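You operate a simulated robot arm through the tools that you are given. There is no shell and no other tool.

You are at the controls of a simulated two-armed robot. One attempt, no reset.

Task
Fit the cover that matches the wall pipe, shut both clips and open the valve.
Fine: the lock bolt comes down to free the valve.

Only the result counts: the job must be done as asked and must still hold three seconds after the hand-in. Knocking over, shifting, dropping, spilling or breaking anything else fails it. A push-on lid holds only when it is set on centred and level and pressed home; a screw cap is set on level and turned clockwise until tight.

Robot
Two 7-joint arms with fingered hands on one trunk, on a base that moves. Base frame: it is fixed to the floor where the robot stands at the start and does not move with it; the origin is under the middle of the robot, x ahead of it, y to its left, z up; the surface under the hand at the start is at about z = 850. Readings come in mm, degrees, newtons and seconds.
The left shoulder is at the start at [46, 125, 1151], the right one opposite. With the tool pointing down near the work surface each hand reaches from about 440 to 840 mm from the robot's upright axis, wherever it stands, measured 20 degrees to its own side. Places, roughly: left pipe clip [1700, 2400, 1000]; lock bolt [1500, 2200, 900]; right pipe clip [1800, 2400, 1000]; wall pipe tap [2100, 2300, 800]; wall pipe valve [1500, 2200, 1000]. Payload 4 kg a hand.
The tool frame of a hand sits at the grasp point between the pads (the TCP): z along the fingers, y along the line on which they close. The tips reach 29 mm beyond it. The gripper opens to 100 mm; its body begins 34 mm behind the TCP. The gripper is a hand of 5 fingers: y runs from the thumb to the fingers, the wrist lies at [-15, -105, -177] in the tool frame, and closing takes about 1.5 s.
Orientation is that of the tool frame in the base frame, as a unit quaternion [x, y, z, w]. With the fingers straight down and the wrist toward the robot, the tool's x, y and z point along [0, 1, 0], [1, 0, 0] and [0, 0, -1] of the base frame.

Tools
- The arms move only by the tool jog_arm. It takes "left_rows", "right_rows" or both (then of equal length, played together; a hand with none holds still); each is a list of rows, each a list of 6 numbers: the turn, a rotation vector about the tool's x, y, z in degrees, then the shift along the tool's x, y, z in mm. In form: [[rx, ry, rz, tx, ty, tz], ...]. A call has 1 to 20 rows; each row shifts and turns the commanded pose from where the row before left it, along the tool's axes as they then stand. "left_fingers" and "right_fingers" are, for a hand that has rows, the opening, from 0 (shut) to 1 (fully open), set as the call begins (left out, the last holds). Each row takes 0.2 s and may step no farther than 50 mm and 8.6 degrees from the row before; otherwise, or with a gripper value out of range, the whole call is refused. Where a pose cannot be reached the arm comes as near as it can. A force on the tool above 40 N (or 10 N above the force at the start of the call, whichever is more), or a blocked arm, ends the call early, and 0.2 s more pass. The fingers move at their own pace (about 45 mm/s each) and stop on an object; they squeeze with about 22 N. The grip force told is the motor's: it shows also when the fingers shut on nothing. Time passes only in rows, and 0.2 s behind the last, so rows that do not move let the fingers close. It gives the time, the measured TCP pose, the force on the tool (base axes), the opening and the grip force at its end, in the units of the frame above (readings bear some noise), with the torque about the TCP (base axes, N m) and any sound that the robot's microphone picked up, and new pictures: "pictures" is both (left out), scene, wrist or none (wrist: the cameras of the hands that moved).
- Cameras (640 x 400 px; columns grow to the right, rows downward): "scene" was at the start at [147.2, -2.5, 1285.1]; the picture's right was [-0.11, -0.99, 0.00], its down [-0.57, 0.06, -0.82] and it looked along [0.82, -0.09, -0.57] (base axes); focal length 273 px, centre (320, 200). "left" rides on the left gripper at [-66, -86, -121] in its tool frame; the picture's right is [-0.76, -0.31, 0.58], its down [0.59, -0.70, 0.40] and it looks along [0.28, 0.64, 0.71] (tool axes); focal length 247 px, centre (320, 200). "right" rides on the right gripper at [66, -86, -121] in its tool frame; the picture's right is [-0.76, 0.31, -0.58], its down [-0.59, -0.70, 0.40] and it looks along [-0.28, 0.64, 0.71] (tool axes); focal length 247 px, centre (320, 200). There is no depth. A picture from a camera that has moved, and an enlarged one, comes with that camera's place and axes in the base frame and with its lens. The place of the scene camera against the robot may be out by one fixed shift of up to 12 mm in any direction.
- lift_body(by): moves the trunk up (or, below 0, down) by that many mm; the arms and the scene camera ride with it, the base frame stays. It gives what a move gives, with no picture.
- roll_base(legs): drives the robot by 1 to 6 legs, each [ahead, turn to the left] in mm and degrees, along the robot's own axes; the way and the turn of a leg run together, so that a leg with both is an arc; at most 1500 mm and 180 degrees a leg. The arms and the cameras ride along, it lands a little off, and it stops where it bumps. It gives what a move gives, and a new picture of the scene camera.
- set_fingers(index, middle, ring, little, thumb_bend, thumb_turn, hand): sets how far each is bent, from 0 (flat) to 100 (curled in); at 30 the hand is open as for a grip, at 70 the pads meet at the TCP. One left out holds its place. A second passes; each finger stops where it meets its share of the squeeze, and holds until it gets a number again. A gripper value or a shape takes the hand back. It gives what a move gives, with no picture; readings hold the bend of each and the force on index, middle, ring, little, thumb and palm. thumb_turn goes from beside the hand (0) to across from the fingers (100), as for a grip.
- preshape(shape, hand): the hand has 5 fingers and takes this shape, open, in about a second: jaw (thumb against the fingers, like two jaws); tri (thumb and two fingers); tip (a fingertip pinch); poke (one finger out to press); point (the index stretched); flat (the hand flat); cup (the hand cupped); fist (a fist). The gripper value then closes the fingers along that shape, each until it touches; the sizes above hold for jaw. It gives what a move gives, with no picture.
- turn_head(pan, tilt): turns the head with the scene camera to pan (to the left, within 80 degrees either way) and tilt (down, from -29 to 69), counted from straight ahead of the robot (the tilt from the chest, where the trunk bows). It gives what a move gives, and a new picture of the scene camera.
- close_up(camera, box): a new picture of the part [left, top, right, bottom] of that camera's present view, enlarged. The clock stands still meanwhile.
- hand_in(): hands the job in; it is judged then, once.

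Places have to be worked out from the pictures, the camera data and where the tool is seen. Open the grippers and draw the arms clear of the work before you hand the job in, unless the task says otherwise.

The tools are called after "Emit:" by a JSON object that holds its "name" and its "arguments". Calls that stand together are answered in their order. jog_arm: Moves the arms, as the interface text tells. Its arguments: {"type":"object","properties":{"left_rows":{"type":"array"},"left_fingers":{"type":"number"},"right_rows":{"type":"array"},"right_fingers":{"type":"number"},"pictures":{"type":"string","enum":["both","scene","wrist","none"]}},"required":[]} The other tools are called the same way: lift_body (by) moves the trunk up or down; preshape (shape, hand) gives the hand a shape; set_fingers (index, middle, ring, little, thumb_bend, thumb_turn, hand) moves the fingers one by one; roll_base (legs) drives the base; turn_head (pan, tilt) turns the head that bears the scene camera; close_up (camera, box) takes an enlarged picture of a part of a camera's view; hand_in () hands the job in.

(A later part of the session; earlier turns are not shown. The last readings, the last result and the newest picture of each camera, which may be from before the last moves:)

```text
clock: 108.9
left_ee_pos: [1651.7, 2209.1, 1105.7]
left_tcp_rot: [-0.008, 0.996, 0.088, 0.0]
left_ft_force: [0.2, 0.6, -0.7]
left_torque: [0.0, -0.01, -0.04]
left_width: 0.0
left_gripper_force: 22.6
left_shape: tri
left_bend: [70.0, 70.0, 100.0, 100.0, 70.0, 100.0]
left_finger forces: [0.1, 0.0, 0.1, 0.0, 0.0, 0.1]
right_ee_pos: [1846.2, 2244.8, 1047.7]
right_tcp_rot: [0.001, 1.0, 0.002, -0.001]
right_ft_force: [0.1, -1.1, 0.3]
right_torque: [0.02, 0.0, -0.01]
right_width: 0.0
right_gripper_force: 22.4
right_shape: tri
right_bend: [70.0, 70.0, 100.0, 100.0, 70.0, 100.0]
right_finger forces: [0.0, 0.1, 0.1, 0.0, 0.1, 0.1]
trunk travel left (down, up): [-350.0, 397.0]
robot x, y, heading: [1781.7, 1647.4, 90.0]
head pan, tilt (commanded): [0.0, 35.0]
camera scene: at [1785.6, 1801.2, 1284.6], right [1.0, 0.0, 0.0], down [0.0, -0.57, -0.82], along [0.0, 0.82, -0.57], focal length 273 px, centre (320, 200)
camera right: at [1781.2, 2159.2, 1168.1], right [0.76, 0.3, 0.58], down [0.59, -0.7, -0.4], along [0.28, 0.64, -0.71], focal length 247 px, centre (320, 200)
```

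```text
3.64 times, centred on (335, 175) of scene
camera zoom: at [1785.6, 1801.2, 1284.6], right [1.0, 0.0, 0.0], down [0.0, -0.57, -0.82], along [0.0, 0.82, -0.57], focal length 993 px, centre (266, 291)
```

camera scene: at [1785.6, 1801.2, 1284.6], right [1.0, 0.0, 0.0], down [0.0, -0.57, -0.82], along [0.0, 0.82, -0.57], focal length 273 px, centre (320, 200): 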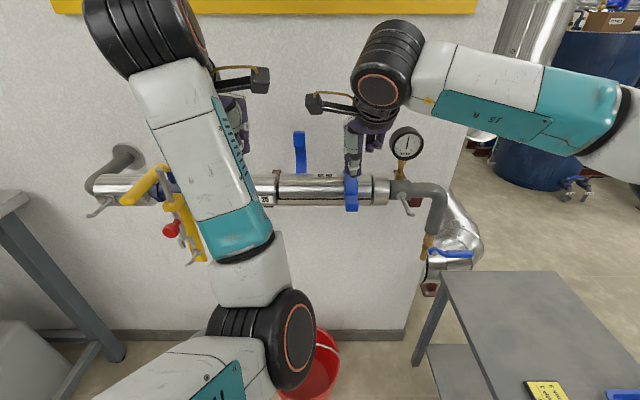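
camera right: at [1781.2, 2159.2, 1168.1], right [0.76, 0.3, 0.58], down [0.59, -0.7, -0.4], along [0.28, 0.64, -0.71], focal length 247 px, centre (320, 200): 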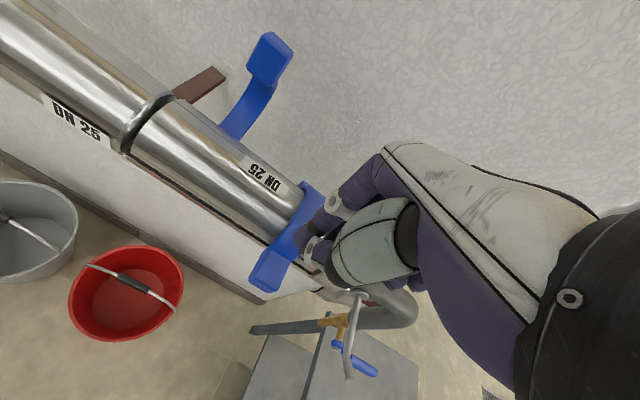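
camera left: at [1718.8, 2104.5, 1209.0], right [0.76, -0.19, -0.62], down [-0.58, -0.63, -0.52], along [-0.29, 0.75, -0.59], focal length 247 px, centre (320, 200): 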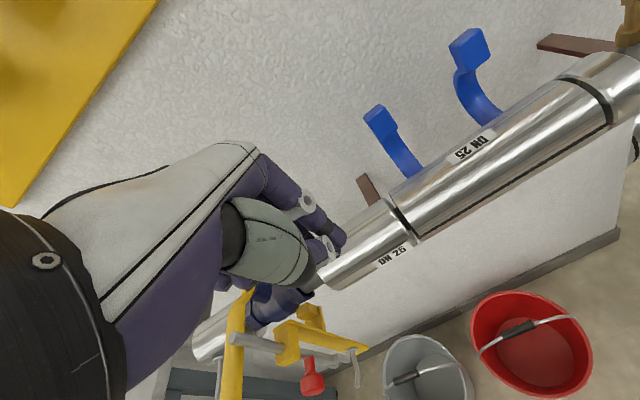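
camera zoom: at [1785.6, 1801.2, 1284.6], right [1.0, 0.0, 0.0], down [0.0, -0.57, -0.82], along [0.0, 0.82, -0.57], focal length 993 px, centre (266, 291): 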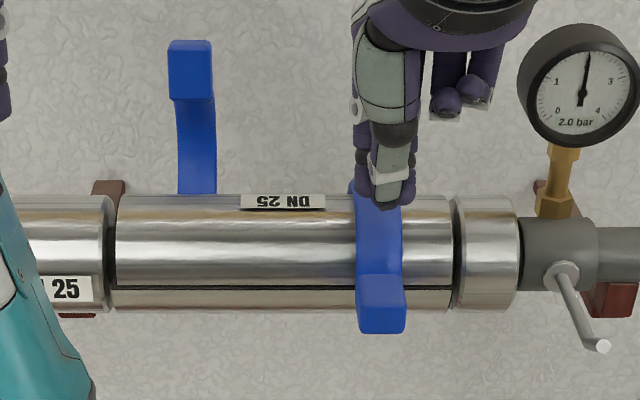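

The tab sits at about (1849, 2246), top near z 960, directly under my fingertips. I lower toward it, then press in small steps.

Emit:
{"name": "jog_arm", "arguments": {"right_rows": [[0, 0, 0, 0, 0, 15], [0, 0, 0, 0, 0, 15], [0, 0, 0, 0, 0, 12], [0, 0, 0, 0, 0, 4], [0, 0, 0, 0, 0, 3], [0, 0, 0, 0, 0, 0]], "pictures": "none"}}

```text
clock: 110.3
left_ee_pos: [1652.0, 2209.6, 1107.0]
left_tcp_rot: [-0.008, 0.996, 0.088, 0.001]
left_ft_force: [0.5, -0.6, -0.8]
left_torque: [0.01, 0.01, -0.05]
left_width: 0.0
left_gripper_force: 21.7
left_shape: tri
left_bend: [70.0, 70.0, 100.0, 100.0, 70.0, 100.0]
left_finger forces: [0.1, 0.0, 0.0, 0.0, 0.1, 0.1]
right_ee_pos: [1847.8, 2244.3, 997.3]
right_tcp_rot: [0.001, 1.0, 0.002, -0.001]
right_ft_force: [0.0, -0.7, -0.5]
right_torque: [-0.01, -0.01, -0.01]
right_width: 0.2
right_gripper_force: 21.8
right_shape: tri
right_bend: [70.0, 70.0, 100.0, 100.0, 70.0, 100.0]
right_finger forces: [0.0, 0.0, 0.1, 0.0, 0.1, 0.0]
trunk travel left (down, up): [-350.0, 397.0]
robot x, y, heading: [1784.3, 1646.7, 90.0]
head pan, tilt (commanded): [0.0, 35.0]
```

No contact yet; I continue in 2–3 mm steps until the tab is pressed.

Emit:
{"name": "jog_arm", "arguments": {"right_rows": [[0, 0, 0, 0, 0, 3], [0, 0, 0, 0, 0, 3], [0, 0, 0, 0, 0, 3], [0, 0, 0, 0, 0, 2], [0, 0, 0, 0, 0, 2], [0, 0, 0, 0, 0, 2], [0, 0, 0, 0, 0, 0]], "pictures": "scene"}}

Emit:
{"name": "close_up", "arguments": {"camera": "left", "box": [400, 20, 640, 200]}}

```text
clock: 111.7
left_ee_pos: [1652.1, 2208.5, 1106.7]
left_tcp_rot: [-0.008, 0.996, 0.088, -0.001]
left_ft_force: [0.1, 0.4, 0.1]
left_torque: [-0.03, 0.02, -0.01]
left_width: 0.0
left_gripper_force: 21.9
left_shape: tri
left_bend: [70.0, 70.0, 100.0, 100.0, 70.0, 100.0]
left_finger forces: [0.1, 0.0, 0.0, 0.0, 0.1, 0.1]
right_ee_pos: [1845.1, 2246.2, 994.7]
right_tcp_rot: [0.0, 1.0, 0.011, -0.005]
right_ft_force: [0.4, -1.5, 16.2]
right_torque: [-0.1, -0.05, 0.01]
right_width: 0.1
right_gripper_force: 22.5
right_shape: tri
right_bend: [70.0, 70.0, 100.0, 100.0, 70.0, 100.0]
right_finger forces: [0.0, 0.0, 0.1, 0.0, 37.5, 0.0]
trunk travel left (down, up): [-350.0, 397.0]
robot x, y, heading: [1781.3, 1646.1, 89.7]
head pan, tilt (commanded): [0.0, 35.0]
stopped in row 6 (right hand): the force on the tool passed its limit at 41 N (the readings are from after the stop); the commanded pose is now the measured one
camera scene: at [1785.6, 1800.5, 1284.4], right [1.0, 0.0, 0.0], down [0.0, -0.57, -0.82], along [0.0, 0.82, -0.57], focal length 273 px, centre (320, 200)
```

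scene: 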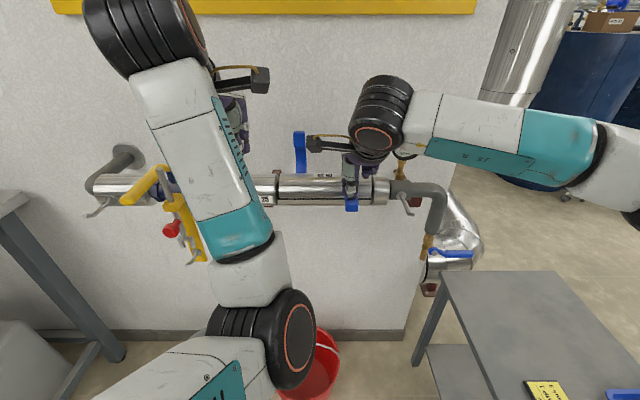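

```text
2.22 times, centred on (520, 110) of left
camera zoom: at [1718.9, 2104.0, 1209.0], right [0.76, -0.19, -0.62], down [-0.58, -0.63, -0.52], along [-0.29, 0.75, -0.59], focal length 549 px, centre (-124, 400)
```

zoom: 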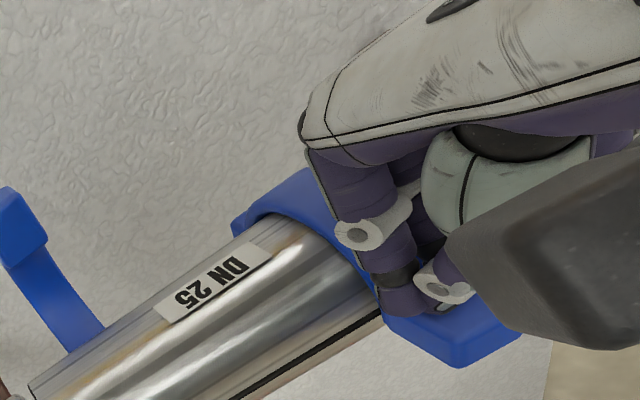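

The tab took over 41 N without giving way, so it seems to be at its stop. I lift off and compare the clip before and after.

Emit:
{"name": "jog_arm", "arguments": {"right_rows": [[0, 0, 0, 0, 0, -20], [0, 0, 0, 0, 0, -30], [0, 0, 0, 0, -25, -30], [0, 0, 0, -25, -30, -10], [0, 0, 0, 0, 0, 0]], "pictures": "none"}}

Emit:
{"name": "close_up", "arguments": {"camera": "left", "box": [400, 20, 640, 200]}}

Emit:
{"name": "close_up", "arguments": {"camera": "left", "box": [480, 80, 620, 190]}}

Emit:
{"name": "close_up", "arguments": {"camera": "scene", "box": [250, 120, 420, 230]}}

```text
clock: 112.9
left_ee_pos: [1652.0, 2208.5, 1105.3]
left_tcp_rot: [-0.008, 0.996, 0.088, 0.0]
left_ft_force: [-0.3, 1.0, 0.4]
left_torque: [0.01, 0.02, 0.01]
left_width: 0.1
left_gripper_force: 22.2
left_shape: tri
left_bend: [70.0, 70.0, 100.0, 100.0, 70.0, 100.0]
left_finger forces: [0.0, 0.0, 0.1, 0.0, 0.1, 0.0]
right_ee_pos: [1868.6, 2192.0, 1079.8]
right_tcp_rot: [0.002, 1.0, 0.008, -0.003]
right_ft_force: [0.4, 0.2, 1.2]
right_torque: [-0.01, 0.0, 0.0]
right_width: 0.0
right_gripper_force: 22.1
right_shape: tri
right_bend: [70.0, 70.0, 100.0, 100.0, 70.0, 100.0]
right_finger forces: [0.0, 0.0, 0.0, 0.0, 0.1, 0.1]
trunk travel left (down, up): [-350.0, 397.0]
robot x, y, heading: [1780.2, 1646.1, 90.0]
head pan, tilt (commanded): [0.0, 35.0]
```

```text
2.22 times, centred on (520, 110) of left
camera zoom: at [1718.6, 2104.8, 1208.9], right [0.76, -0.19, -0.62], down [-0.58, -0.63, -0.52], along [-0.29, 0.75, -0.59], focal length 549 px, centre (-124, 400)
```

zoom: 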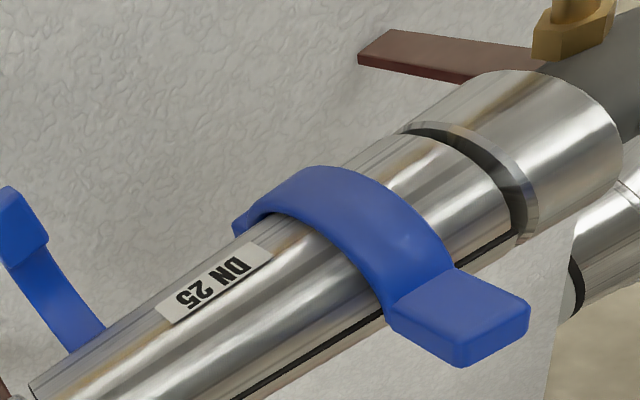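

```text
3.64 times, centred on (550, 135) of left
camera zoom: at [1718.6, 2104.8, 1208.9], right [0.76, -0.19, -0.62], down [-0.58, -0.63, -0.52], along [-0.29, 0.75, -0.59], focal length 898 px, centre (-516, 436)
```

zoom: 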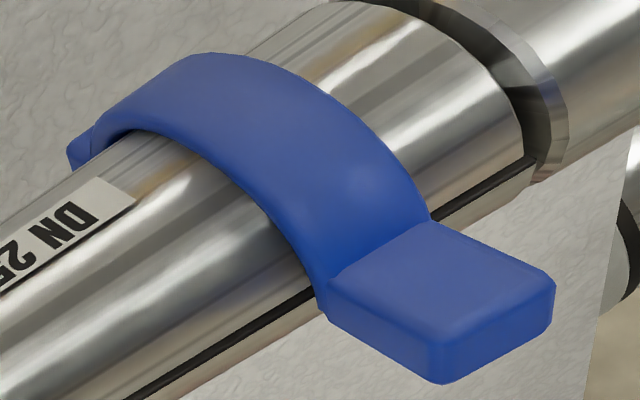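

```text
3.64 times, centred on (335, 175) of scene
camera zoom: at [1785.4, 1801.4, 1284.5], right [1.0, 0.0, 0.0], down [0.0, -0.57, -0.82], along [0.0, 0.82, -0.57], focal length 993 px, centre (266, 291)
```

zoom: 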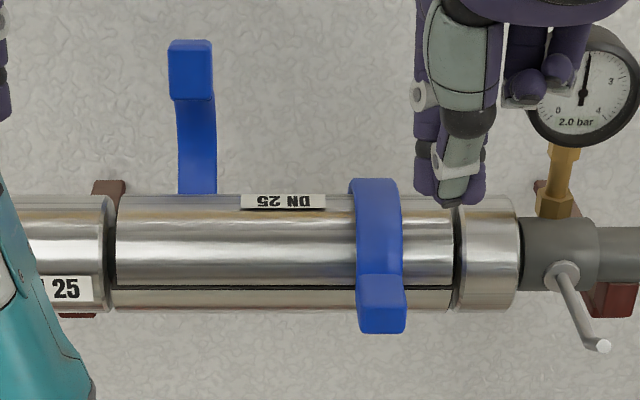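

The right clip lies concentric and flush on the cover and did not give further — it is shut. Now the left clip with the left hand: I open it, untilt it, raise it, and move the right hand aside.

Emit:
{"name": "jog_arm", "arguments": {"left_rows": [[5, 0, 0, 0, 0, -20], [5, 0, 0, 0, 0, -20], [0, 0, 0, -20, 5, -20], [0, 0, 0, -33, 8, 0], [0, 0, 0, -33, 8, 0], [0, 0, 0, 0, 0, 0], [0, 0, 0, 0, 0, 0]], "left_fingers": 1, "right_rows": [[0, 0, 0, -30, -20, -10], [0, 0, 0, -30, -20, -10], [0, 0, 0, -35, -20, -10], [0, 0, 0, -35, -20, -10], [0, 0, 0, -30, 0, -10], [0, 0, 0, 0, 0, 0], [0, 0, 0, 0, 0, 0]]}}

```text
clock: 114.5
left_ee_pos: [1728.1, 2284.3, 1136.6]
left_tcp_rot: [-0.007, 1.0, 0.0, 0.001]
left_ft_force: [0.1, -1.2, -0.2]
left_torque: [-0.03, 0.02, 0.02]
left_width: 100.0
left_gripper_force: 0.1
left_shape: tri
left_bend: [30.0, 30.0, 99.0, 99.0, 30.0, 98.0]
left_finger forces: [0.0, 0.0, 0.0, 0.1, 0.0, 0.1]
left hand out of reach, approached as far as the arm can: row 1, 2, 3
right_ee_pos: [2031.1, 2107.7, 1128.5]
right_tcp_rot: [0.001, 1.0, 0.008, -0.004]
right_ft_force: [0.8, 0.5, 0.5]
right_torque: [0.02, -0.02, -0.03]
right_width: 0.0
right_gripper_force: 21.9
right_shape: tri
right_bend: [70.0, 70.0, 100.0, 100.0, 70.0, 100.0]
right_finger forces: [0.0, 0.1, 0.0, 0.1, 0.0, 0.0]
trunk travel left (down, up): [-350.0, 397.0]
robot x, y, heading: [1784.8, 1652.7, 89.9]
head pan, tilt (commanded): [0.0, 35.0]
camera scene: at [1786.0, 1801.2, 1284.6], right [1.0, 0.0, 0.0], down [0.0, -0.57, -0.82], along [0.0, 0.82, -0.57], focal length 273 px, centre (320, 200)
camera right: at [1965.7, 2020.8, 1247.0], right [0.76, 0.3, 0.58], down [0.58, -0.7, -0.41], along [0.28, 0.65, -0.7], focal length 247 px, centre (320, 200)
camera left: at [1796.3, 2200.5, 1255.9], right [0.76, -0.29, -0.58], down [-0.58, -0.71, -0.4], along [-0.29, 0.64, -0.71], focal length 247 px, centre (320, 200)
```

scene: 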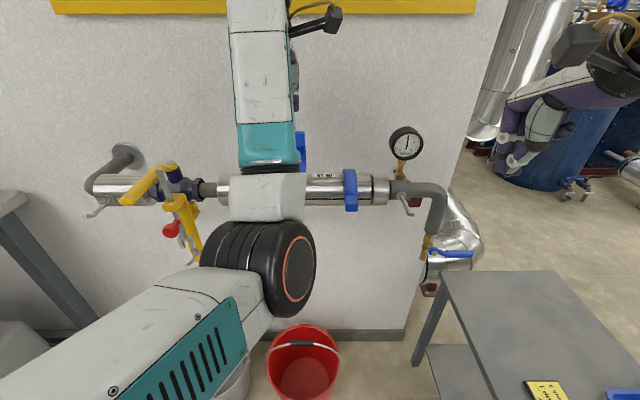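
right: 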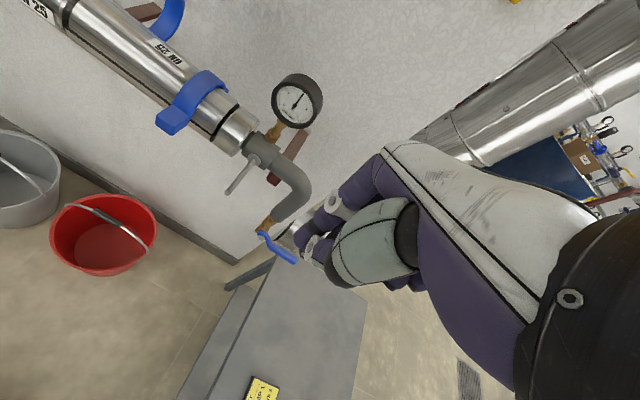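
left: 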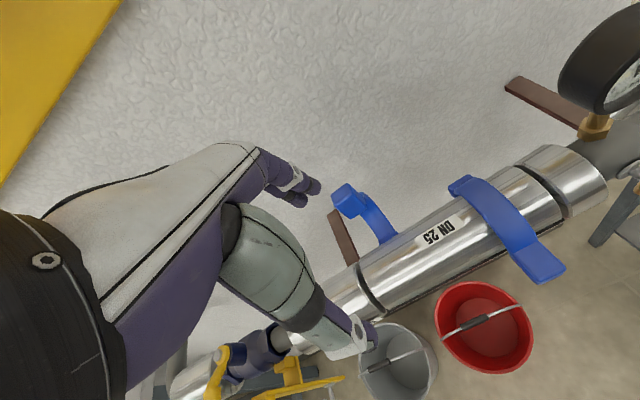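

The left hand now hangs at (1728, 2284, 1137), fingers open and vertical. I move it 52 mm toward the wall and 9 mm right, above the left tab.

Emit:
{"name": "jog_arm", "arguments": {"left_rows": [[0, 0, 0, -3, 17, 0], [0, 0, 0, -3, 17, 0], [0, 0, 0, -3, 18, 0], [0, 0, 0, 0, 0, 0]]}}

Emit:
{"name": "close_up", "arguments": {"camera": "left", "box": [220, 120, 460, 300]}}

```text
clock: 115.5
left_ee_pos: [1739.5, 2337.3, 1136.5]
left_tcp_rot: [-0.008, 1.0, 0.001, 0.002]
left_ft_force: [-0.2, 0.4, 0.5]
left_torque: [0.03, 0.03, 0.02]
left_width: 99.9
left_gripper_force: 0.0
left_shape: tri
left_bend: [30.0, 30.0, 99.0, 99.0, 30.0, 98.0]
left_finger forces: [0.0, 0.0, 0.0, 0.0, 0.0, 0.1]
right_ee_pos: [2031.1, 2108.2, 1127.9]
right_tcp_rot: [0.002, 1.0, 0.008, -0.004]
right_ft_force: [0.0, 0.1, 0.5]
right_torque: [0.0, 0.02, -0.02]
right_width: 0.2
right_gripper_force: 21.5
right_shape: tri
right_bend: [70.0, 70.0, 100.0, 100.0, 70.0, 100.0]
right_finger forces: [0.1, 0.0, 0.0, 0.0, 0.0, 0.0]
trunk travel left (down, up): [-350.0, 397.0]
robot x, y, heading: [1779.0, 1649.9, 90.0]
head pan, tilt (commanded): [0.0, 35.0]
camera scene: at [1785.8, 1801.2, 1284.6], right [1.0, 0.0, 0.0], down [0.0, -0.57, -0.82], along [0.0, 0.82, -0.57], focal length 273 px, centre (320, 200)
camera left: at [1806.9, 2252.7, 1256.3], right [0.76, -0.29, -0.58], down [-0.58, -0.71, -0.4], along [-0.29, 0.64, -0.71], focal length 247 px, centre (320, 200)
```

scene: 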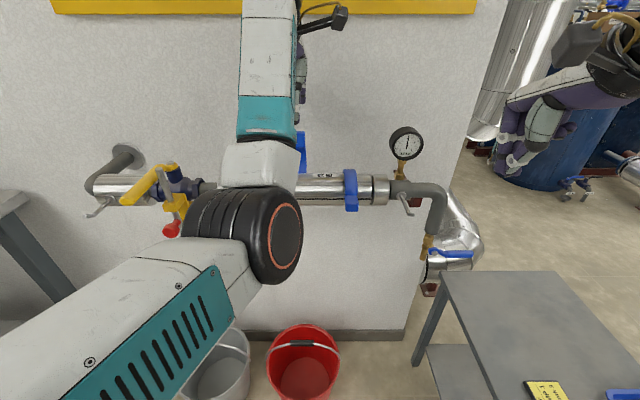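
left: 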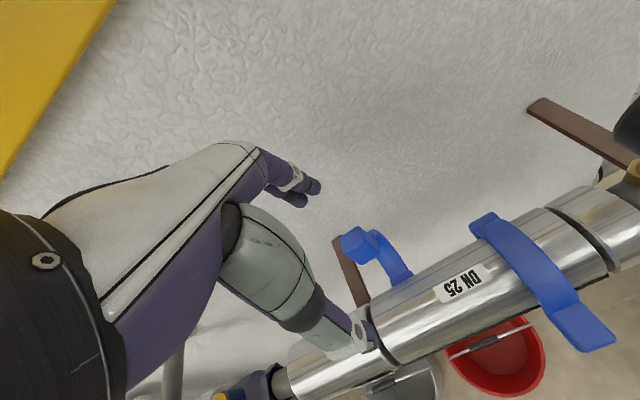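

```text
2.22 times, centred on (340, 210) of left
camera zoom: at [1806.9, 2252.7, 1256.3], right [0.76, -0.29, -0.58], down [-0.58, -0.71, -0.4], along [-0.29, 0.64, -0.71], focal length 549 px, centre (276, 178)
```

zoom: 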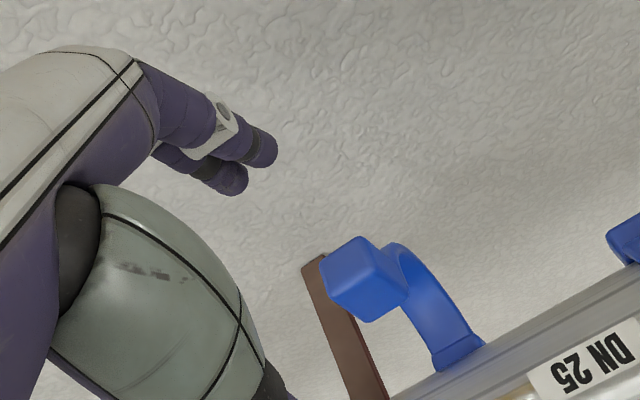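

The left fingers hang behind the left tab's plane just as on the right side. I lower 75 mm.

Emit:
{"name": "jog_arm", "arguments": {"left_rows": [[0, 0, 0, 2, 0, 20], [0, 0, 0, 0, 0, 20], [0, 0, 0, 0, 0, 20], [0, 0, 0, 0, 0, 15], [0, 0, 0, 0, 0, 0]]}}

Emit:
{"name": "close_up", "arguments": {"camera": "left", "box": [220, 120, 460, 300]}}

```text
clock: 116.7
left_ee_pos: [1736.7, 2337.6, 1062.0]
left_tcp_rot: [-0.008, 1.0, 0.001, 0.001]
left_ft_force: [-0.3, 0.2, 0.1]
left_torque: [-0.02, 0.03, 0.0]
left_width: 100.0
left_gripper_force: 0.1
left_shape: tri
left_bend: [30.0, 30.0, 99.0, 99.0, 30.0, 98.0]
left_finger forces: [0.0, 0.1, 0.0, 0.0, 0.0, 0.0]
right_ee_pos: [2030.8, 2107.5, 1127.6]
right_tcp_rot: [0.0, 1.0, 0.008, -0.003]
right_ft_force: [0.0, -0.8, -0.4]
right_torque: [0.0, -0.03, 0.0]
right_width: 0.1
right_gripper_force: 21.8
right_shape: tri
right_bend: [70.0, 70.0, 100.0, 100.0, 70.0, 100.0]
right_finger forces: [0.1, 0.0, 0.0, 0.1, 0.1, 0.0]
trunk travel left (down, up): [-350.0, 397.0]
robot x, y, heading: [1784.5, 1651.6, 89.8]
head pan, tilt (commanded): [0.0, 35.0]
camera scene: at [1785.8, 1801.2, 1284.6], right [1.0, 0.0, 0.0], down [0.0, -0.57, -0.82], along [0.0, 0.82, -0.57], focal length 273 px, centre (320, 200)
camera left: at [1803.5, 2252.9, 1181.3], right [0.76, -0.29, -0.58], down [-0.58, -0.71, -0.4], along [-0.29, 0.64, -0.71], focal length 247 px, centre (320, 200)
```

scene: 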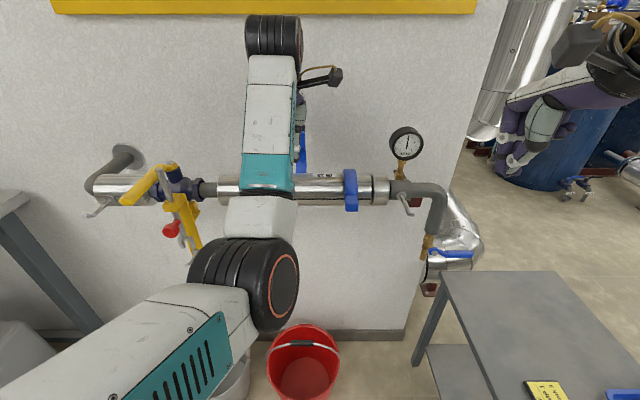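
left: 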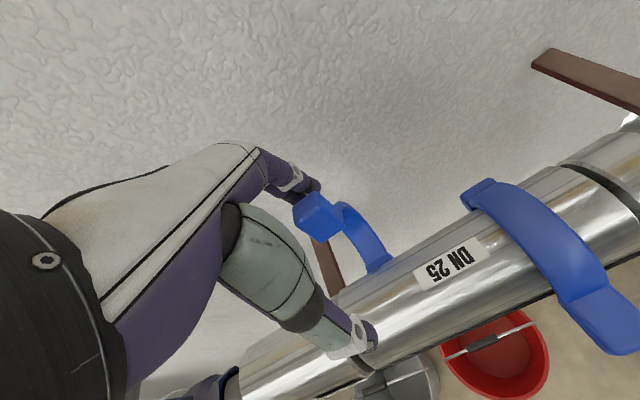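

```text
2.22 times, centred on (340, 210) of left
camera zoom: at [1803.5, 2252.9, 1181.3], right [0.76, -0.29, -0.58], down [-0.58, -0.71, -0.4], along [-0.29, 0.64, -0.71], focal length 549 px, centre (276, 178)
```

zoom: 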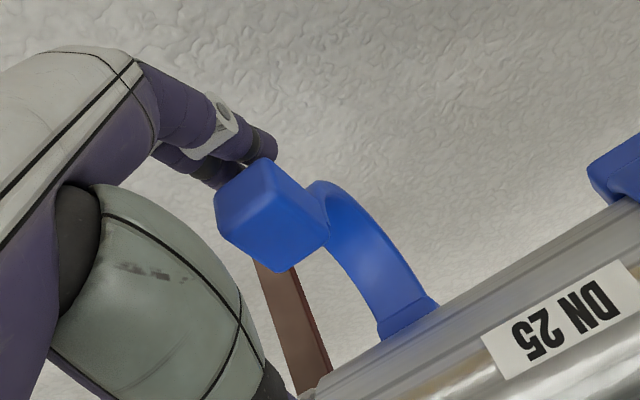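

The fingers are behind the left tab. I pull toward me in the same manner.

Emit:
{"name": "jog_arm", "arguments": {"left_rows": [[0, 0, 0, 0, -8, 0], [0, 0, 0, 0, -8, 0], [0, 0, 0, 0, -8, 0], [0, 0, 0, 0, -8, 0], [0, 0, 0, 0, -8, 0], [0, 0, 0, 0, -8, 1], [0, 0, 0, 0, -8, 2], [0, 0, 0, 0, -8, 2], [0, 0, 0, 0, 0, 0]]}}

Emit:
{"name": "close_up", "arguments": {"camera": "left", "box": [220, 120, 460, 300]}}

```text
clock: 118.7
left_ee_pos: [1738.0, 2272.9, 1055.5]
left_tcp_rot: [-0.008, 1.0, 0.0, 0.0]
left_ft_force: [-0.2, 0.1, -0.2]
left_torque: [0.02, 0.01, 0.01]
left_width: 99.9
left_gripper_force: 0.0
left_shape: tri
left_bend: [30.0, 30.0, 99.0, 99.0, 30.0, 98.0]
left_finger forces: [0.1, 0.1, 0.1, 0.0, 0.0, 0.0]
right_ee_pos: [2031.5, 2108.9, 1128.5]
right_tcp_rot: [0.001, 1.0, 0.008, -0.003]
right_ft_force: [-0.4, 0.2, -0.7]
right_torque: [0.0, -0.02, -0.01]
right_width: 0.3
right_gripper_force: 22.2
right_shape: tri
right_bend: [70.0, 70.0, 100.0, 100.0, 70.0, 100.0]
right_finger forces: [0.0, 0.0, 0.0, 0.0, 0.1, 0.1]
trunk travel left (down, up): [-350.0, 397.0]
robot x, y, heading: [1782.5, 1649.6, 89.9]
head pan, tilt (commanded): [0.0, 35.0]
camera scene: at [1785.8, 1801.2, 1284.6], right [1.0, 0.0, 0.0], down [0.0, -0.57, -0.82], along [0.0, 0.82, -0.57], focal length 273 px, centre (320, 200)
camera left: at [1804.8, 2188.6, 1175.6], right [0.76, -0.29, -0.58], down [-0.58, -0.71, -0.4], along [-0.29, 0.64, -0.71], focal length 247 px, centre (320, 200)
```

scene: 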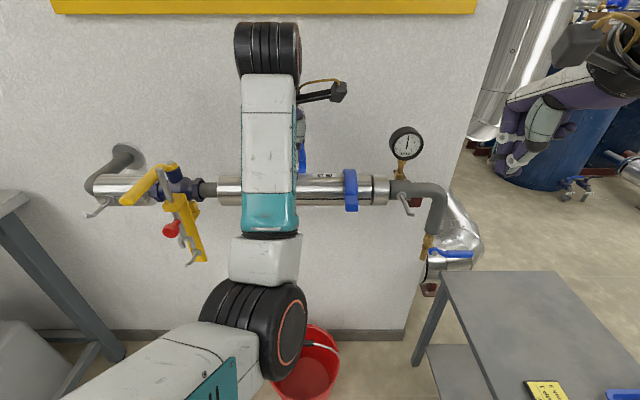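
left: 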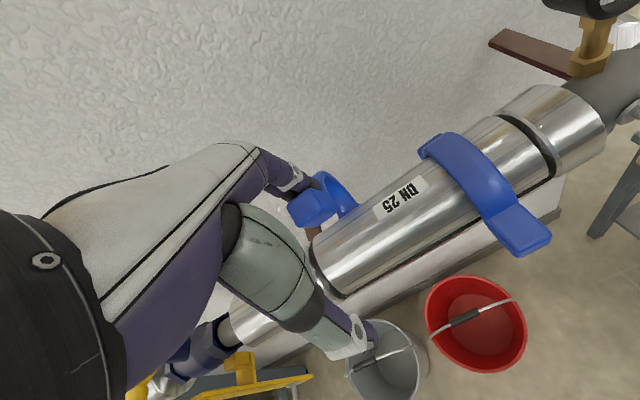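

```text
2.22 times, centred on (340, 210) of left
camera zoom: at [1804.8, 2188.6, 1175.6], right [0.76, -0.29, -0.58], down [-0.58, -0.71, -0.4], along [-0.29, 0.64, -0.71], focal length 549 px, centre (276, 178)
```

zoom: 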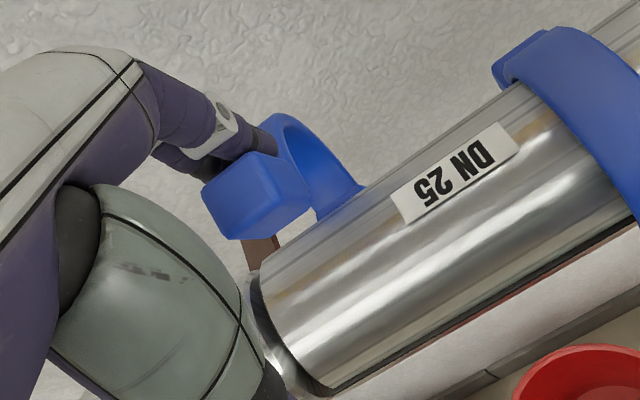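

The left clip is coming over too. I continue along the arc.

Emit:
{"name": "jog_arm", "arguments": {"left_rows": [[0, 0, 0, 0, -8, 2], [0, 0, 0, 0, -8, 3], [0, 0, 0, 0, -11, 2], [0, 0, 0, 0, -11, 3], [0, 0, 0, 0, -11, 4], [0, 0, 0, 0, -8, 4], [0, 0, 0, 0, 0, 0]]}}

Emit:
{"name": "close_up", "arguments": {"camera": "left", "box": [220, 120, 460, 300]}}

```text
clock: 120.3
left_ee_pos: [1738.9, 2214.3, 1037.6]
left_tcp_rot: [-0.007, 1.0, 0.001, 0.0]
left_ft_force: [0.1, 0.3, 0.5]
left_torque: [-0.01, 0.01, 0.03]
left_width: 100.2
left_gripper_force: 0.1
left_shape: tri
left_bend: [30.0, 30.0, 99.0, 99.0, 30.0, 98.0]
left_finger forces: [0.0, 0.0, 0.0, 0.0, 0.1, 0.0]
right_ee_pos: [2030.8, 2108.8, 1127.6]
right_tcp_rot: [0.001, 1.0, 0.008, -0.004]
right_ft_force: [0.0, 0.0, 0.5]
right_torque: [0.01, -0.01, 0.01]
right_width: 0.0
right_gripper_force: 22.4
right_shape: tri
right_bend: [70.0, 70.0, 100.0, 100.0, 70.0, 100.0]
right_finger forces: [0.0, 0.0, 0.0, 0.0, 0.0, 0.0]
trunk travel left (down, up): [-350.0, 397.0]
robot x, y, heading: [1781.9, 1648.7, 89.9]
head pan, tilt (commanded): [0.0, 35.0]
camera scene: at [1785.8, 1801.2, 1284.6], right [1.0, 0.0, 0.0], down [0.0, -0.57, -0.82], along [0.0, 0.82, -0.57], focal length 273 px, centre (320, 200)
camera left: at [1806.1, 2130.5, 1157.7], right [0.76, -0.29, -0.58], down [-0.58, -0.71, -0.4], along [-0.29, 0.64, -0.71], focal length 247 px, centre (320, 200)
```

scene: 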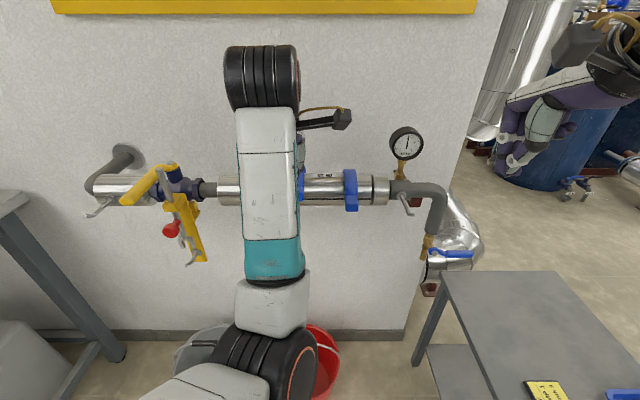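
left: 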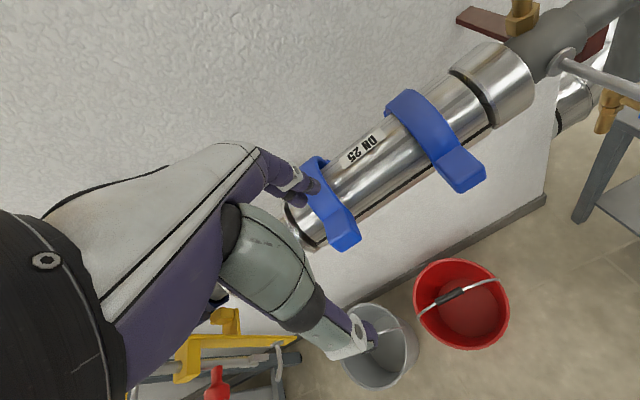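

```text
2.22 times, centred on (340, 210) of left
camera zoom: at [1806.1, 2130.5, 1157.7], right [0.76, -0.29, -0.58], down [-0.58, -0.71, -0.4], along [-0.29, 0.64, -0.71], focal length 549 px, centre (276, 178)
```

zoom: 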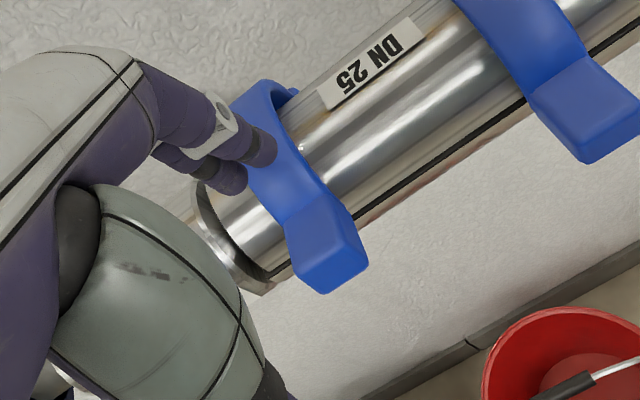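

The left clip has dropped shut over the cover as well. I press its tab too: first up, close the fingers, and over the tab at y 2246.

Emit:
{"name": "jog_arm", "arguments": {"left_rows": [[0, 0, 0, 0, -5, -20], [0, 0, 0, 0, -5, -25], [0, 0, 0, 0, 0, -25], [0, 0, 0, 0, 0, 0], [0, 0, 0, 0, 0, 0], [0, 0, 0, 0, 0, 0], [0, 0, 0, 0, 21, 0], [0, 0, 0, 0, 21, 15], [0, 0, 0, 0, 0, 30], [0, 0, 0, 0, 0, 30], [0, 0, 0, 0, 0, 25], [0, 0, 0, 0, 0, 0]], "left_fingers": 0}}

Emit:
{"name": "close_up", "arguments": {"camera": "left", "box": [220, 120, 500, 330]}}

```text
clock: 122.5
left_ee_pos: [1738.2, 2287.2, 1022.3]
left_tcp_rot: [-0.006, 1.0, 0.017, 0.002]
left_ft_force: [-2.4, -14.7, 18.7]
left_torque: [-0.58, 0.13, -0.03]
left_width: 0.2
left_gripper_force: 21.8
left_shape: tri
left_bend: [70.0, 70.0, 100.0, 100.0, 70.0, 100.0]
left_finger forces: [0.0, 0.0, 0.1, 0.0, 45.8, 0.0]
left hand out of reach, approached as far as the arm can: row 1, 2, 3
right_ee_pos: [2031.2, 2108.2, 1127.9]
right_tcp_rot: [0.001, 1.0, 0.009, -0.003]
right_ft_force: [0.2, 0.3, -0.4]
right_torque: [-0.07, 0.02, 0.02]
right_width: 0.2
right_gripper_force: 21.8
right_shape: tri
right_bend: [70.0, 70.0, 100.0, 100.0, 70.0, 100.0]
right_finger forces: [0.1, 0.0, 0.0, 0.1, 0.0, 0.0]
trunk travel left (down, up): [-350.0, 397.0]
robot x, y, heading: [1782.9, 1646.3, 89.7]
head pan, tilt (commanded): [0.0, 35.0]
stopped in row 11 (left hand): the force on the tool passed its limit at 52 N (the readings are from after the stop); the commanded pose is now the measured one
camera scene: at [1785.7, 1800.0, 1285.0], right [1.0, 0.0, 0.0], down [0.0, -0.57, -0.82], along [0.0, 0.82, -0.57], focal length 273 px, centre (320, 200)
camera left: at [1805.9, 2199.7, 1138.8], right [0.76, -0.28, -0.58], down [-0.58, -0.7, -0.42], along [-0.29, 0.66, -0.69], focal length 247 px, centre (320, 200)
```

scene: 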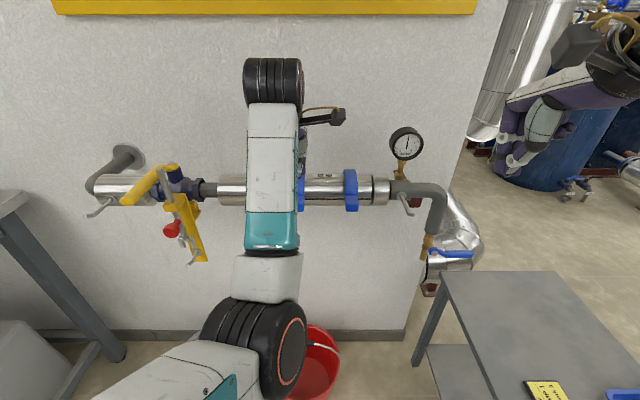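
left: 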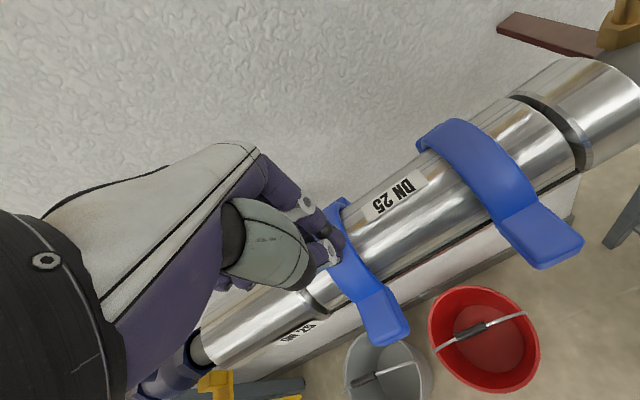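

```text
1.90 times, centred on (360, 225) of left
camera zoom: at [1805.9, 2199.7, 1138.8], right [0.76, -0.28, -0.58], down [-0.58, -0.7, -0.42], along [-0.29, 0.66, -0.69], focal length 470 px, centre (244, 152)
```

zoom: 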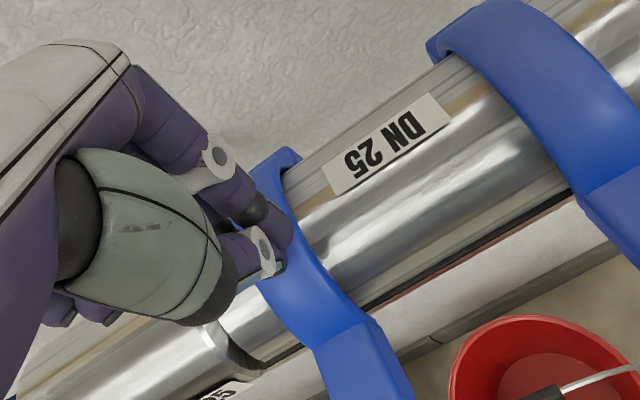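

The arm's own limits pushed the hand outward and it pressed on the clip's crown instead (no harm, it only presses it on). I lift 25 mm, then go to y 2246 above the tab by a reachable path.

Emit:
{"name": "jog_arm", "arguments": {"left_rows": [[0, 0, 0, 0, 0, -12], [0, 0, 0, 0, 0, -13], [0, 0, 0, 0, -14, 3], [0, 0, 0, 0, -14, 4], [0, 0, 0, 0, -13, 5], [0, 0, 0, 0, 0, 0]], "pictures": "wrist"}}

Emit:
{"name": "close_up", "arguments": {"camera": "left", "box": [220, 120, 500, 330]}}

```text
clock: 123.9
left_ee_pos: [1738.7, 2246.0, 1029.5]
left_tcp_rot: [-0.007, 1.0, 0.014, 0.002]
left_ft_force: [0.4, -0.3, 0.0]
left_torque: [0.01, -0.01, 0.01]
left_width: 0.1
left_gripper_force: 21.7
left_shape: tri
left_bend: [70.0, 70.0, 100.0, 100.0, 70.0, 100.0]
left_finger forces: [0.0, 0.1, 0.1, 0.1, 0.0, 0.0]
right_ee_pos: [2029.5, 2109.0, 1128.7]
right_tcp_rot: [0.001, 1.0, 0.008, -0.004]
right_ft_force: [0.3, -0.2, 0.3]
right_torque: [0.02, 0.01, -0.02]
right_width: 0.0
right_gripper_force: 22.3
right_shape: tri
right_bend: [70.0, 70.0, 100.0, 100.0, 70.0, 100.0]
right_finger forces: [0.0, 0.0, 0.0, 0.0, 0.0, 0.0]
trunk travel left (down, up): [-350.0, 397.0]
robot x, y, heading: [1782.1, 1649.1, 90.2]
head pan, tilt (commanded): [0.0, 35.0]
camera left: at [1805.7, 2159.2, 1146.9], right [0.76, -0.28, -0.58], down [-0.58, -0.7, -0.42], along [-0.29, 0.66, -0.7], focal length 247 px, centre (320, 200)
```

left: 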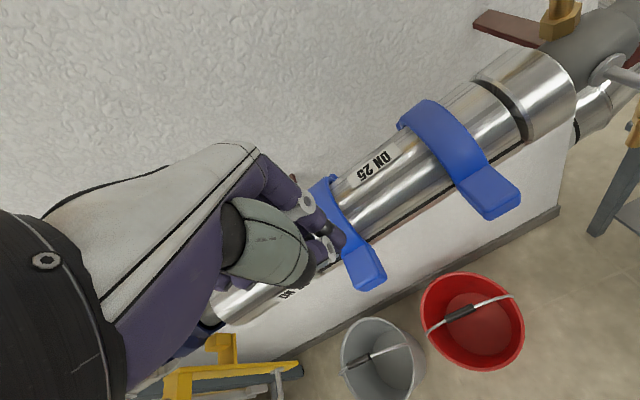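

```text
1.90 times, centred on (360, 225) of left
camera zoom: at [1805.7, 2159.2, 1146.9], right [0.76, -0.28, -0.58], down [-0.58, -0.7, -0.42], along [-0.29, 0.66, -0.7], focal length 470 px, centre (244, 152)
```

zoom: 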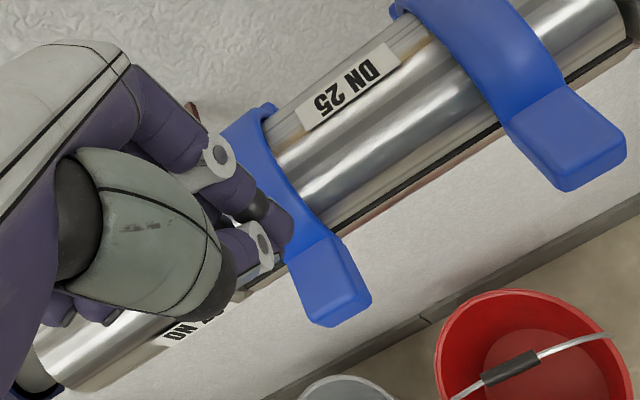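

Now the fingertips are above the left tab. I lower and press in small steps.

Emit:
{"name": "jog_arm", "arguments": {"left_rows": [[0, 0, 0, 0, 0, 12], [0, 0, 0, 0, 0, 12], [0, 0, 0, 0, 0, 4], [0, 0, 0, 0, 0, 2], [0, 0, 0, 0, 0, 2], [0, 0, 0, 0, 0, 2], [0, 0, 0, 0, 0, 2], [0, 0, 0, 0, 0, 0]], "pictures": "none"}}

```text
clock: 125.7
left_ee_pos: [1739.0, 2248.1, 994.5]
left_tcp_rot: [-0.007, 1.0, 0.016, 0.002]
left_ft_force: [-1.3, -1.9, 11.4]
left_torque: [-0.07, -0.02, -0.03]
left_width: 0.0
left_gripper_force: 21.5
left_shape: tri
left_bend: [70.0, 70.0, 100.0, 100.0, 70.0, 100.0]
left_finger forces: [0.0, 0.1, 0.1, 0.0, 0.0, 0.0]
right_ee_pos: [2030.0, 2106.4, 1128.1]
right_tcp_rot: [0.001, 1.0, 0.009, -0.002]
right_ft_force: [0.2, 0.0, 0.3]
right_torque: [-0.01, 0.01, -0.01]
right_width: 0.1
right_gripper_force: 22.5
right_shape: tri
right_bend: [70.0, 70.0, 100.0, 100.0, 70.0, 100.0]
right_finger forces: [0.0, 0.0, 0.0, 0.0, 0.1, 0.1]
trunk travel left (down, up): [-350.0, 397.0]
robot x, y, heading: [1783.3, 1652.3, 90.0]
head pan, tilt (commanded): [0.0, 35.0]
```

Same contact height as on the right clip (z 994.5). I press a little more to be sure.

Emit:
{"name": "jog_arm", "arguments": {"left_rows": [[0, 0, 0, 0, 0, 1.5], [0, 0, 0, 0, 0, 1.5], [0, 0, 0, 0, 0, 0]], "pictures": "none"}}

```text
clock: 126.5
left_ee_pos: [1740.0, 2247.7, 994.4]
left_tcp_rot: [-0.007, 1.0, 0.017, 0.003]
left_ft_force: [-2.2, -2.2, 29.9]
left_torque: [-0.07, 0.04, -0.02]
left_width: 0.0
left_gripper_force: 22.3
left_shape: tri
left_bend: [70.0, 70.0, 100.0, 100.0, 70.0, 100.0]
left_finger forces: [0.1, 0.1, 0.0, 0.0, 52.5, 0.1]
right_ee_pos: [2029.6, 2106.6, 1127.7]
right_tcp_rot: [0.0, 1.0, 0.009, -0.003]
right_ft_force: [-0.3, -0.3, 0.9]
right_torque: [0.01, 0.03, 0.01]
right_width: 0.0
right_gripper_force: 21.7
right_shape: tri
right_bend: [70.0, 70.0, 100.0, 100.0, 70.0, 100.0]
right_finger forces: [0.0, 0.1, 0.1, 0.0, 0.1, 0.1]
trunk travel left (down, up): [-350.0, 397.0]
robot x, y, heading: [1779.2, 1650.6, 89.7]
head pan, tilt (commanded): [0.0, 35.0]
```

Both clips are firmly shut. I withdraw the left hand upward and outward to a comfortable pose, checking the reach.

Emit:
{"name": "jog_arm", "arguments": {"left_rows": [[0, 0, 0, 0, 0, -10], [0, 0, 0, 0, 0, -20], [0, 0, 0, 10, 0, -20], [0, 0, 0, 25, 0, -20], [0, 0, 0, 35, -5, -20], [0, 0, 0, 35, -10, -20], [0, 0, 0, 35, -15, -15], [0, 0, 0, 0, 0, 0]]}}

```text
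clock: 128.3
left_ee_pos: [1592.9, 2235.6, 1103.2]
left_tcp_rot: [-0.008, 1.0, 0.015, 0.001]
left_ft_force: [-0.2, -0.2, -0.1]
left_torque: [0.01, 0.01, 0.02]
left_width: 0.2
left_gripper_force: 22.4
left_shape: tri
left_bend: [70.0, 70.0, 100.0, 100.0, 70.0, 100.0]
left_finger forces: [0.0, 0.0, 0.1, 0.0, 0.1, 0.0]
left hand out of reach, approached as far as the arm can: row 6, 7
right_ee_pos: [2029.7, 2108.3, 1127.7]
right_tcp_rot: [0.001, 1.0, 0.008, -0.004]
right_ft_force: [-0.4, -0.4, 1.0]
right_torque: [-0.02, 0.01, 0.02]
right_width: 0.0
right_gripper_force: 21.3
right_shape: tri
right_bend: [70.0, 70.0, 100.0, 100.0, 70.0, 100.0]
right_finger forces: [0.1, 0.0, 0.0, 0.0, 0.0, 0.0]
trunk travel left (down, up): [-350.0, 397.0]
robot x, y, heading: [1782.6, 1649.2, 90.0]
head pan, tilt (commanded): [0.0, 35.0]
camera scene: at [1785.7, 1801.4, 1284.5], right [1.0, 0.0, 0.0], down [0.0, -0.57, -0.82], along [0.0, 0.82, -0.57], focal length 273 px, centre (320, 200)
camera left: at [1660.6, 2148.9, 1219.7], right [0.76, -0.28, -0.58], down [-0.58, -0.7, -0.42], along [-0.29, 0.66, -0.7], focal length 247 px, centre (320, 200)
```

scene: 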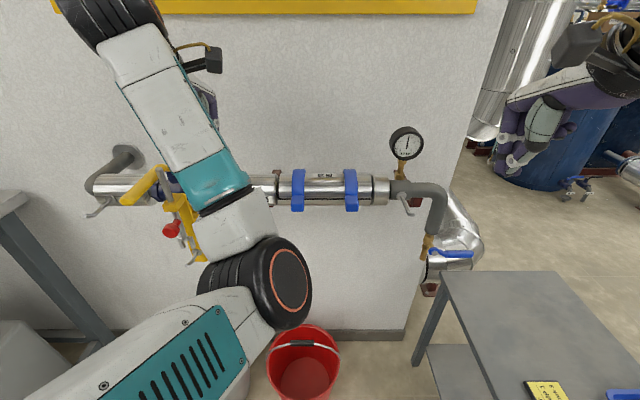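
left: 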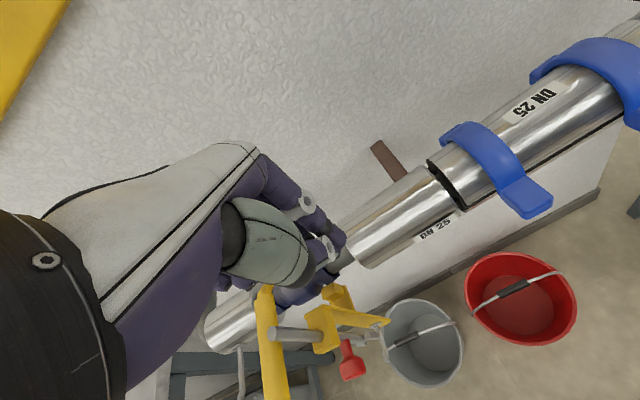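

Both clips are seen shut in the scene picture. I raise the left hand to 1200 and pull it in, then shift the base about 300 mm left to face the valve.

Emit:
{"name": "jog_arm", "arguments": {"left_rows": [[0, 0, 0, 0, 0, -35], [0, 0, 0, 0, 0, -35], [0, 0, 0, 0, -20, -30], [0, 0, 0, 0, -30, 0], [0, 0, 0, 0, -30, 0], [0, 0, 0, 0, 0, 0]], "right_rows": [[0, 0, 0, 0, 0, -30], [0, 0, 0, 0, 0, -30], [0, 0, 0, 0, -10, 0], [0, 0, 0, 0, 0, 0], [0, 0, 0, 0, 0, 0], [0, 0, 0, 0, 0, 0]], "pictures": "none"}}

Emit:
{"name": "roll_base", "arguments": {"legs": [[-150, 0], [0, 90], [290, 0], [0, -90]]}}

Emit:
{"name": "turn_head", "arguments": {"pan": 0, "tilt": 25}}

```text
clock: 129.7
left_ee_pos: [1558.2, 2247.0, 1187.0]
left_tcp_rot: [-0.008, 1.0, 0.014, 0.002]
left_ft_force: [0.6, 0.6, -0.4]
left_torque: [-0.01, 0.02, 0.01]
left_width: 0.0
left_gripper_force: 22.3
left_shape: tri
left_bend: [70.0, 70.0, 100.0, 100.0, 70.0, 100.0]
left_finger forces: [0.0, 0.1, 0.0, 0.0, 0.0, 0.0]
left hand out of reach, approached as far as the arm can: row 1, 2, 3, 4, 5
right_ee_pos: [2029.4, 2097.4, 1186.8]
right_tcp_rot: [0.002, 1.0, 0.007, -0.003]
right_ft_force: [-0.3, 0.6, -0.6]
right_torque: [0.0, -0.01, -0.03]
right_width: 0.0
right_gripper_force: 22.0
right_shape: tri
right_bend: [70.0, 70.0, 100.0, 100.0, 70.0, 100.0]
right_finger forces: [0.0, 0.0, 0.0, 0.0, 0.1, 0.0]
trunk travel left (down, up): [-350.0, 397.0]
robot x, y, heading: [1783.2, 1646.8, 89.9]
head pan, tilt (commanded): [0.0, 35.0]
```

```text
clock: 140.5
left_ee_pos: [1274.9, 2108.1, 1186.3]
left_tcp_rot: [0.004, 1.0, 0.014, 0.002]
left_ft_force: [-0.4, 0.5, 0.2]
left_torque: [0.02, -0.01, -0.01]
left_width: 0.1
left_gripper_force: 22.1
left_shape: tri
left_bend: [70.0, 70.0, 100.0, 100.0, 70.0, 100.0]
left_finger forces: [0.1, 0.0, 0.1, 0.0, 0.0, 0.1]
right_ee_pos: [1742.4, 1949.0, 1187.3]
right_tcp_rot: [0.013, 1.0, 0.008, -0.003]
right_ft_force: [1.0, 0.6, -0.9]
right_torque: [-0.01, 0.01, -0.01]
right_width: 0.0
right_gripper_force: 22.0
right_shape: tri
right_bend: [70.0, 70.0, 100.0, 100.0, 70.0, 100.0]
right_finger forces: [0.0, 0.0, 0.0, 0.0, 0.1, 0.0]
trunk travel left (down, up): [-350.0, 397.0]
robot x, y, heading: [1483.5, 1505.2, 88.5]
head pan, tilt (commanded): [0.0, 35.0]
camera scene: at [1492.2, 1658.1, 1284.6], right [1.0, -0.02, 0.0], down [-0.01, -0.57, -0.82], along [0.02, 0.82, -0.57], focal length 273 px, centre (320, 200)
```

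scene: 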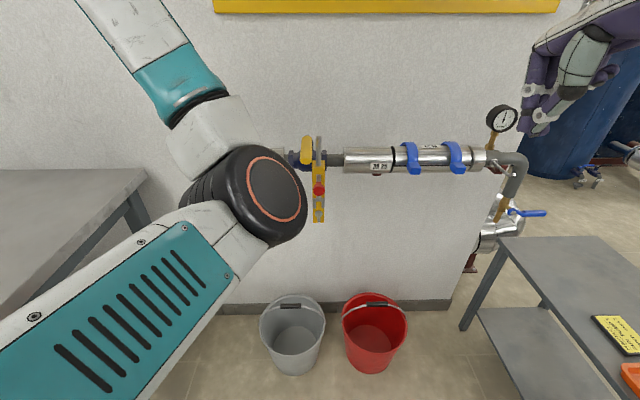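

```text
clock: 141.2
left_ee_pos: [1274.7, 2108.5, 1187.4]
left_tcp_rot: [0.003, 1.0, 0.014, 0.002]
left_ft_force: [0.2, 0.0, 0.4]
left_torque: [0.02, -0.02, 0.01]
left_width: 0.0
left_gripper_force: 21.9
left_shape: tri
left_bend: [70.0, 70.0, 100.0, 100.0, 70.0, 100.0]
left_finger forces: [0.0, 0.1, 0.0, 0.1, 0.2, 0.0]
right_ee_pos: [1743.0, 1948.8, 1187.3]
right_tcp_rot: [0.012, 1.0, 0.008, -0.003]
right_ft_force: [0.2, 0.1, 0.3]
right_torque: [0.0, 0.01, -0.02]
right_width: 0.0
right_gripper_force: 21.7
right_shape: tri
right_bend: [70.0, 70.0, 100.0, 100.0, 70.0, 100.0]
right_finger forces: [0.1, 0.1, 0.0, 0.0, 0.1, 0.1]
trunk travel left (down, up): [-350.0, 397.0]
robot x, y, heading: [1485.8, 1508.9, 88.7]
head pan, tilt (commanded): [0.0, 25.0]
camera scene: at [1492.2, 1662.2, 1300.3], right [1.0, -0.02, 0.0], down [-0.01, -0.42, -0.91], along [0.02, 0.91, -0.42], focal length 273 px, centre (320, 200)
```

scene: 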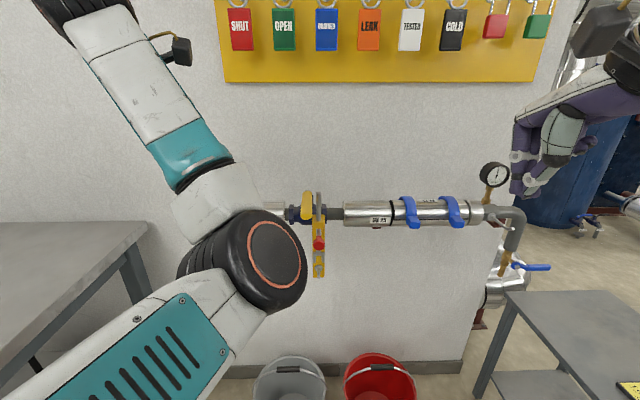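

The robot now faces the valve. I zoom on the valve and lock bolt, and check the clips and cover from here.

Emit:
{"name": "close_up", "arguments": {"camera": "scene", "box": [270, 180, 370, 290]}}

Emit:
{"name": "close_up", "arguments": {"camera": "scene", "box": [340, 180, 500, 250]}}

```text
3.64 times, centred on (320, 235) of scene
camera zoom: at [1492.2, 1662.2, 1300.3], right [1.0, -0.02, 0.0], down [-0.01, -0.42, -0.91], along [0.02, 0.91, -0.42], focal length 993 px, centre (320, 73)
```

zoom: 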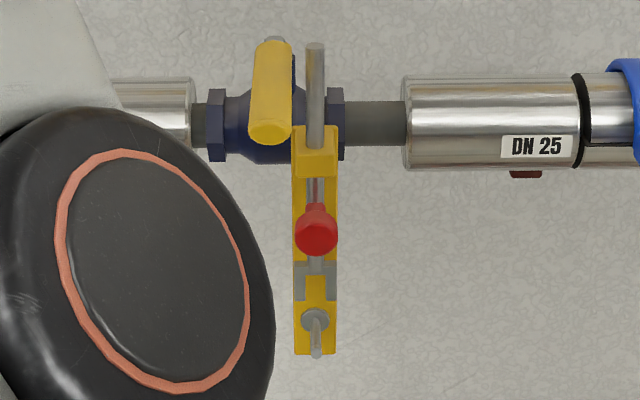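

```text
4.00 times, centred on (420, 215) of scene
camera zoom: at [1492.2, 1662.2, 1300.3], right [1.0, -0.02, 0.0], down [-0.01, -0.42, -0.91], along [0.02, 0.91, -0.42], focal length 1092 px, centre (-80, 140)
```

zoom: 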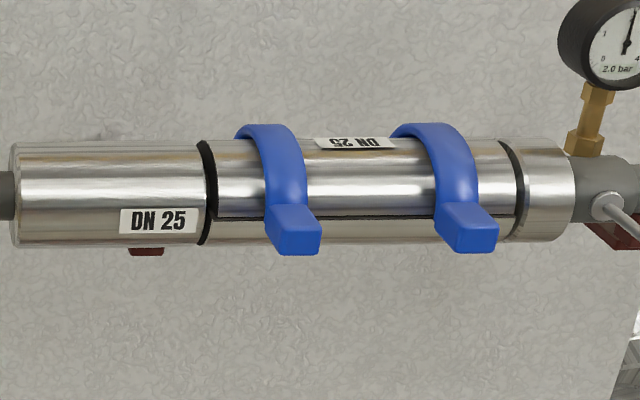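

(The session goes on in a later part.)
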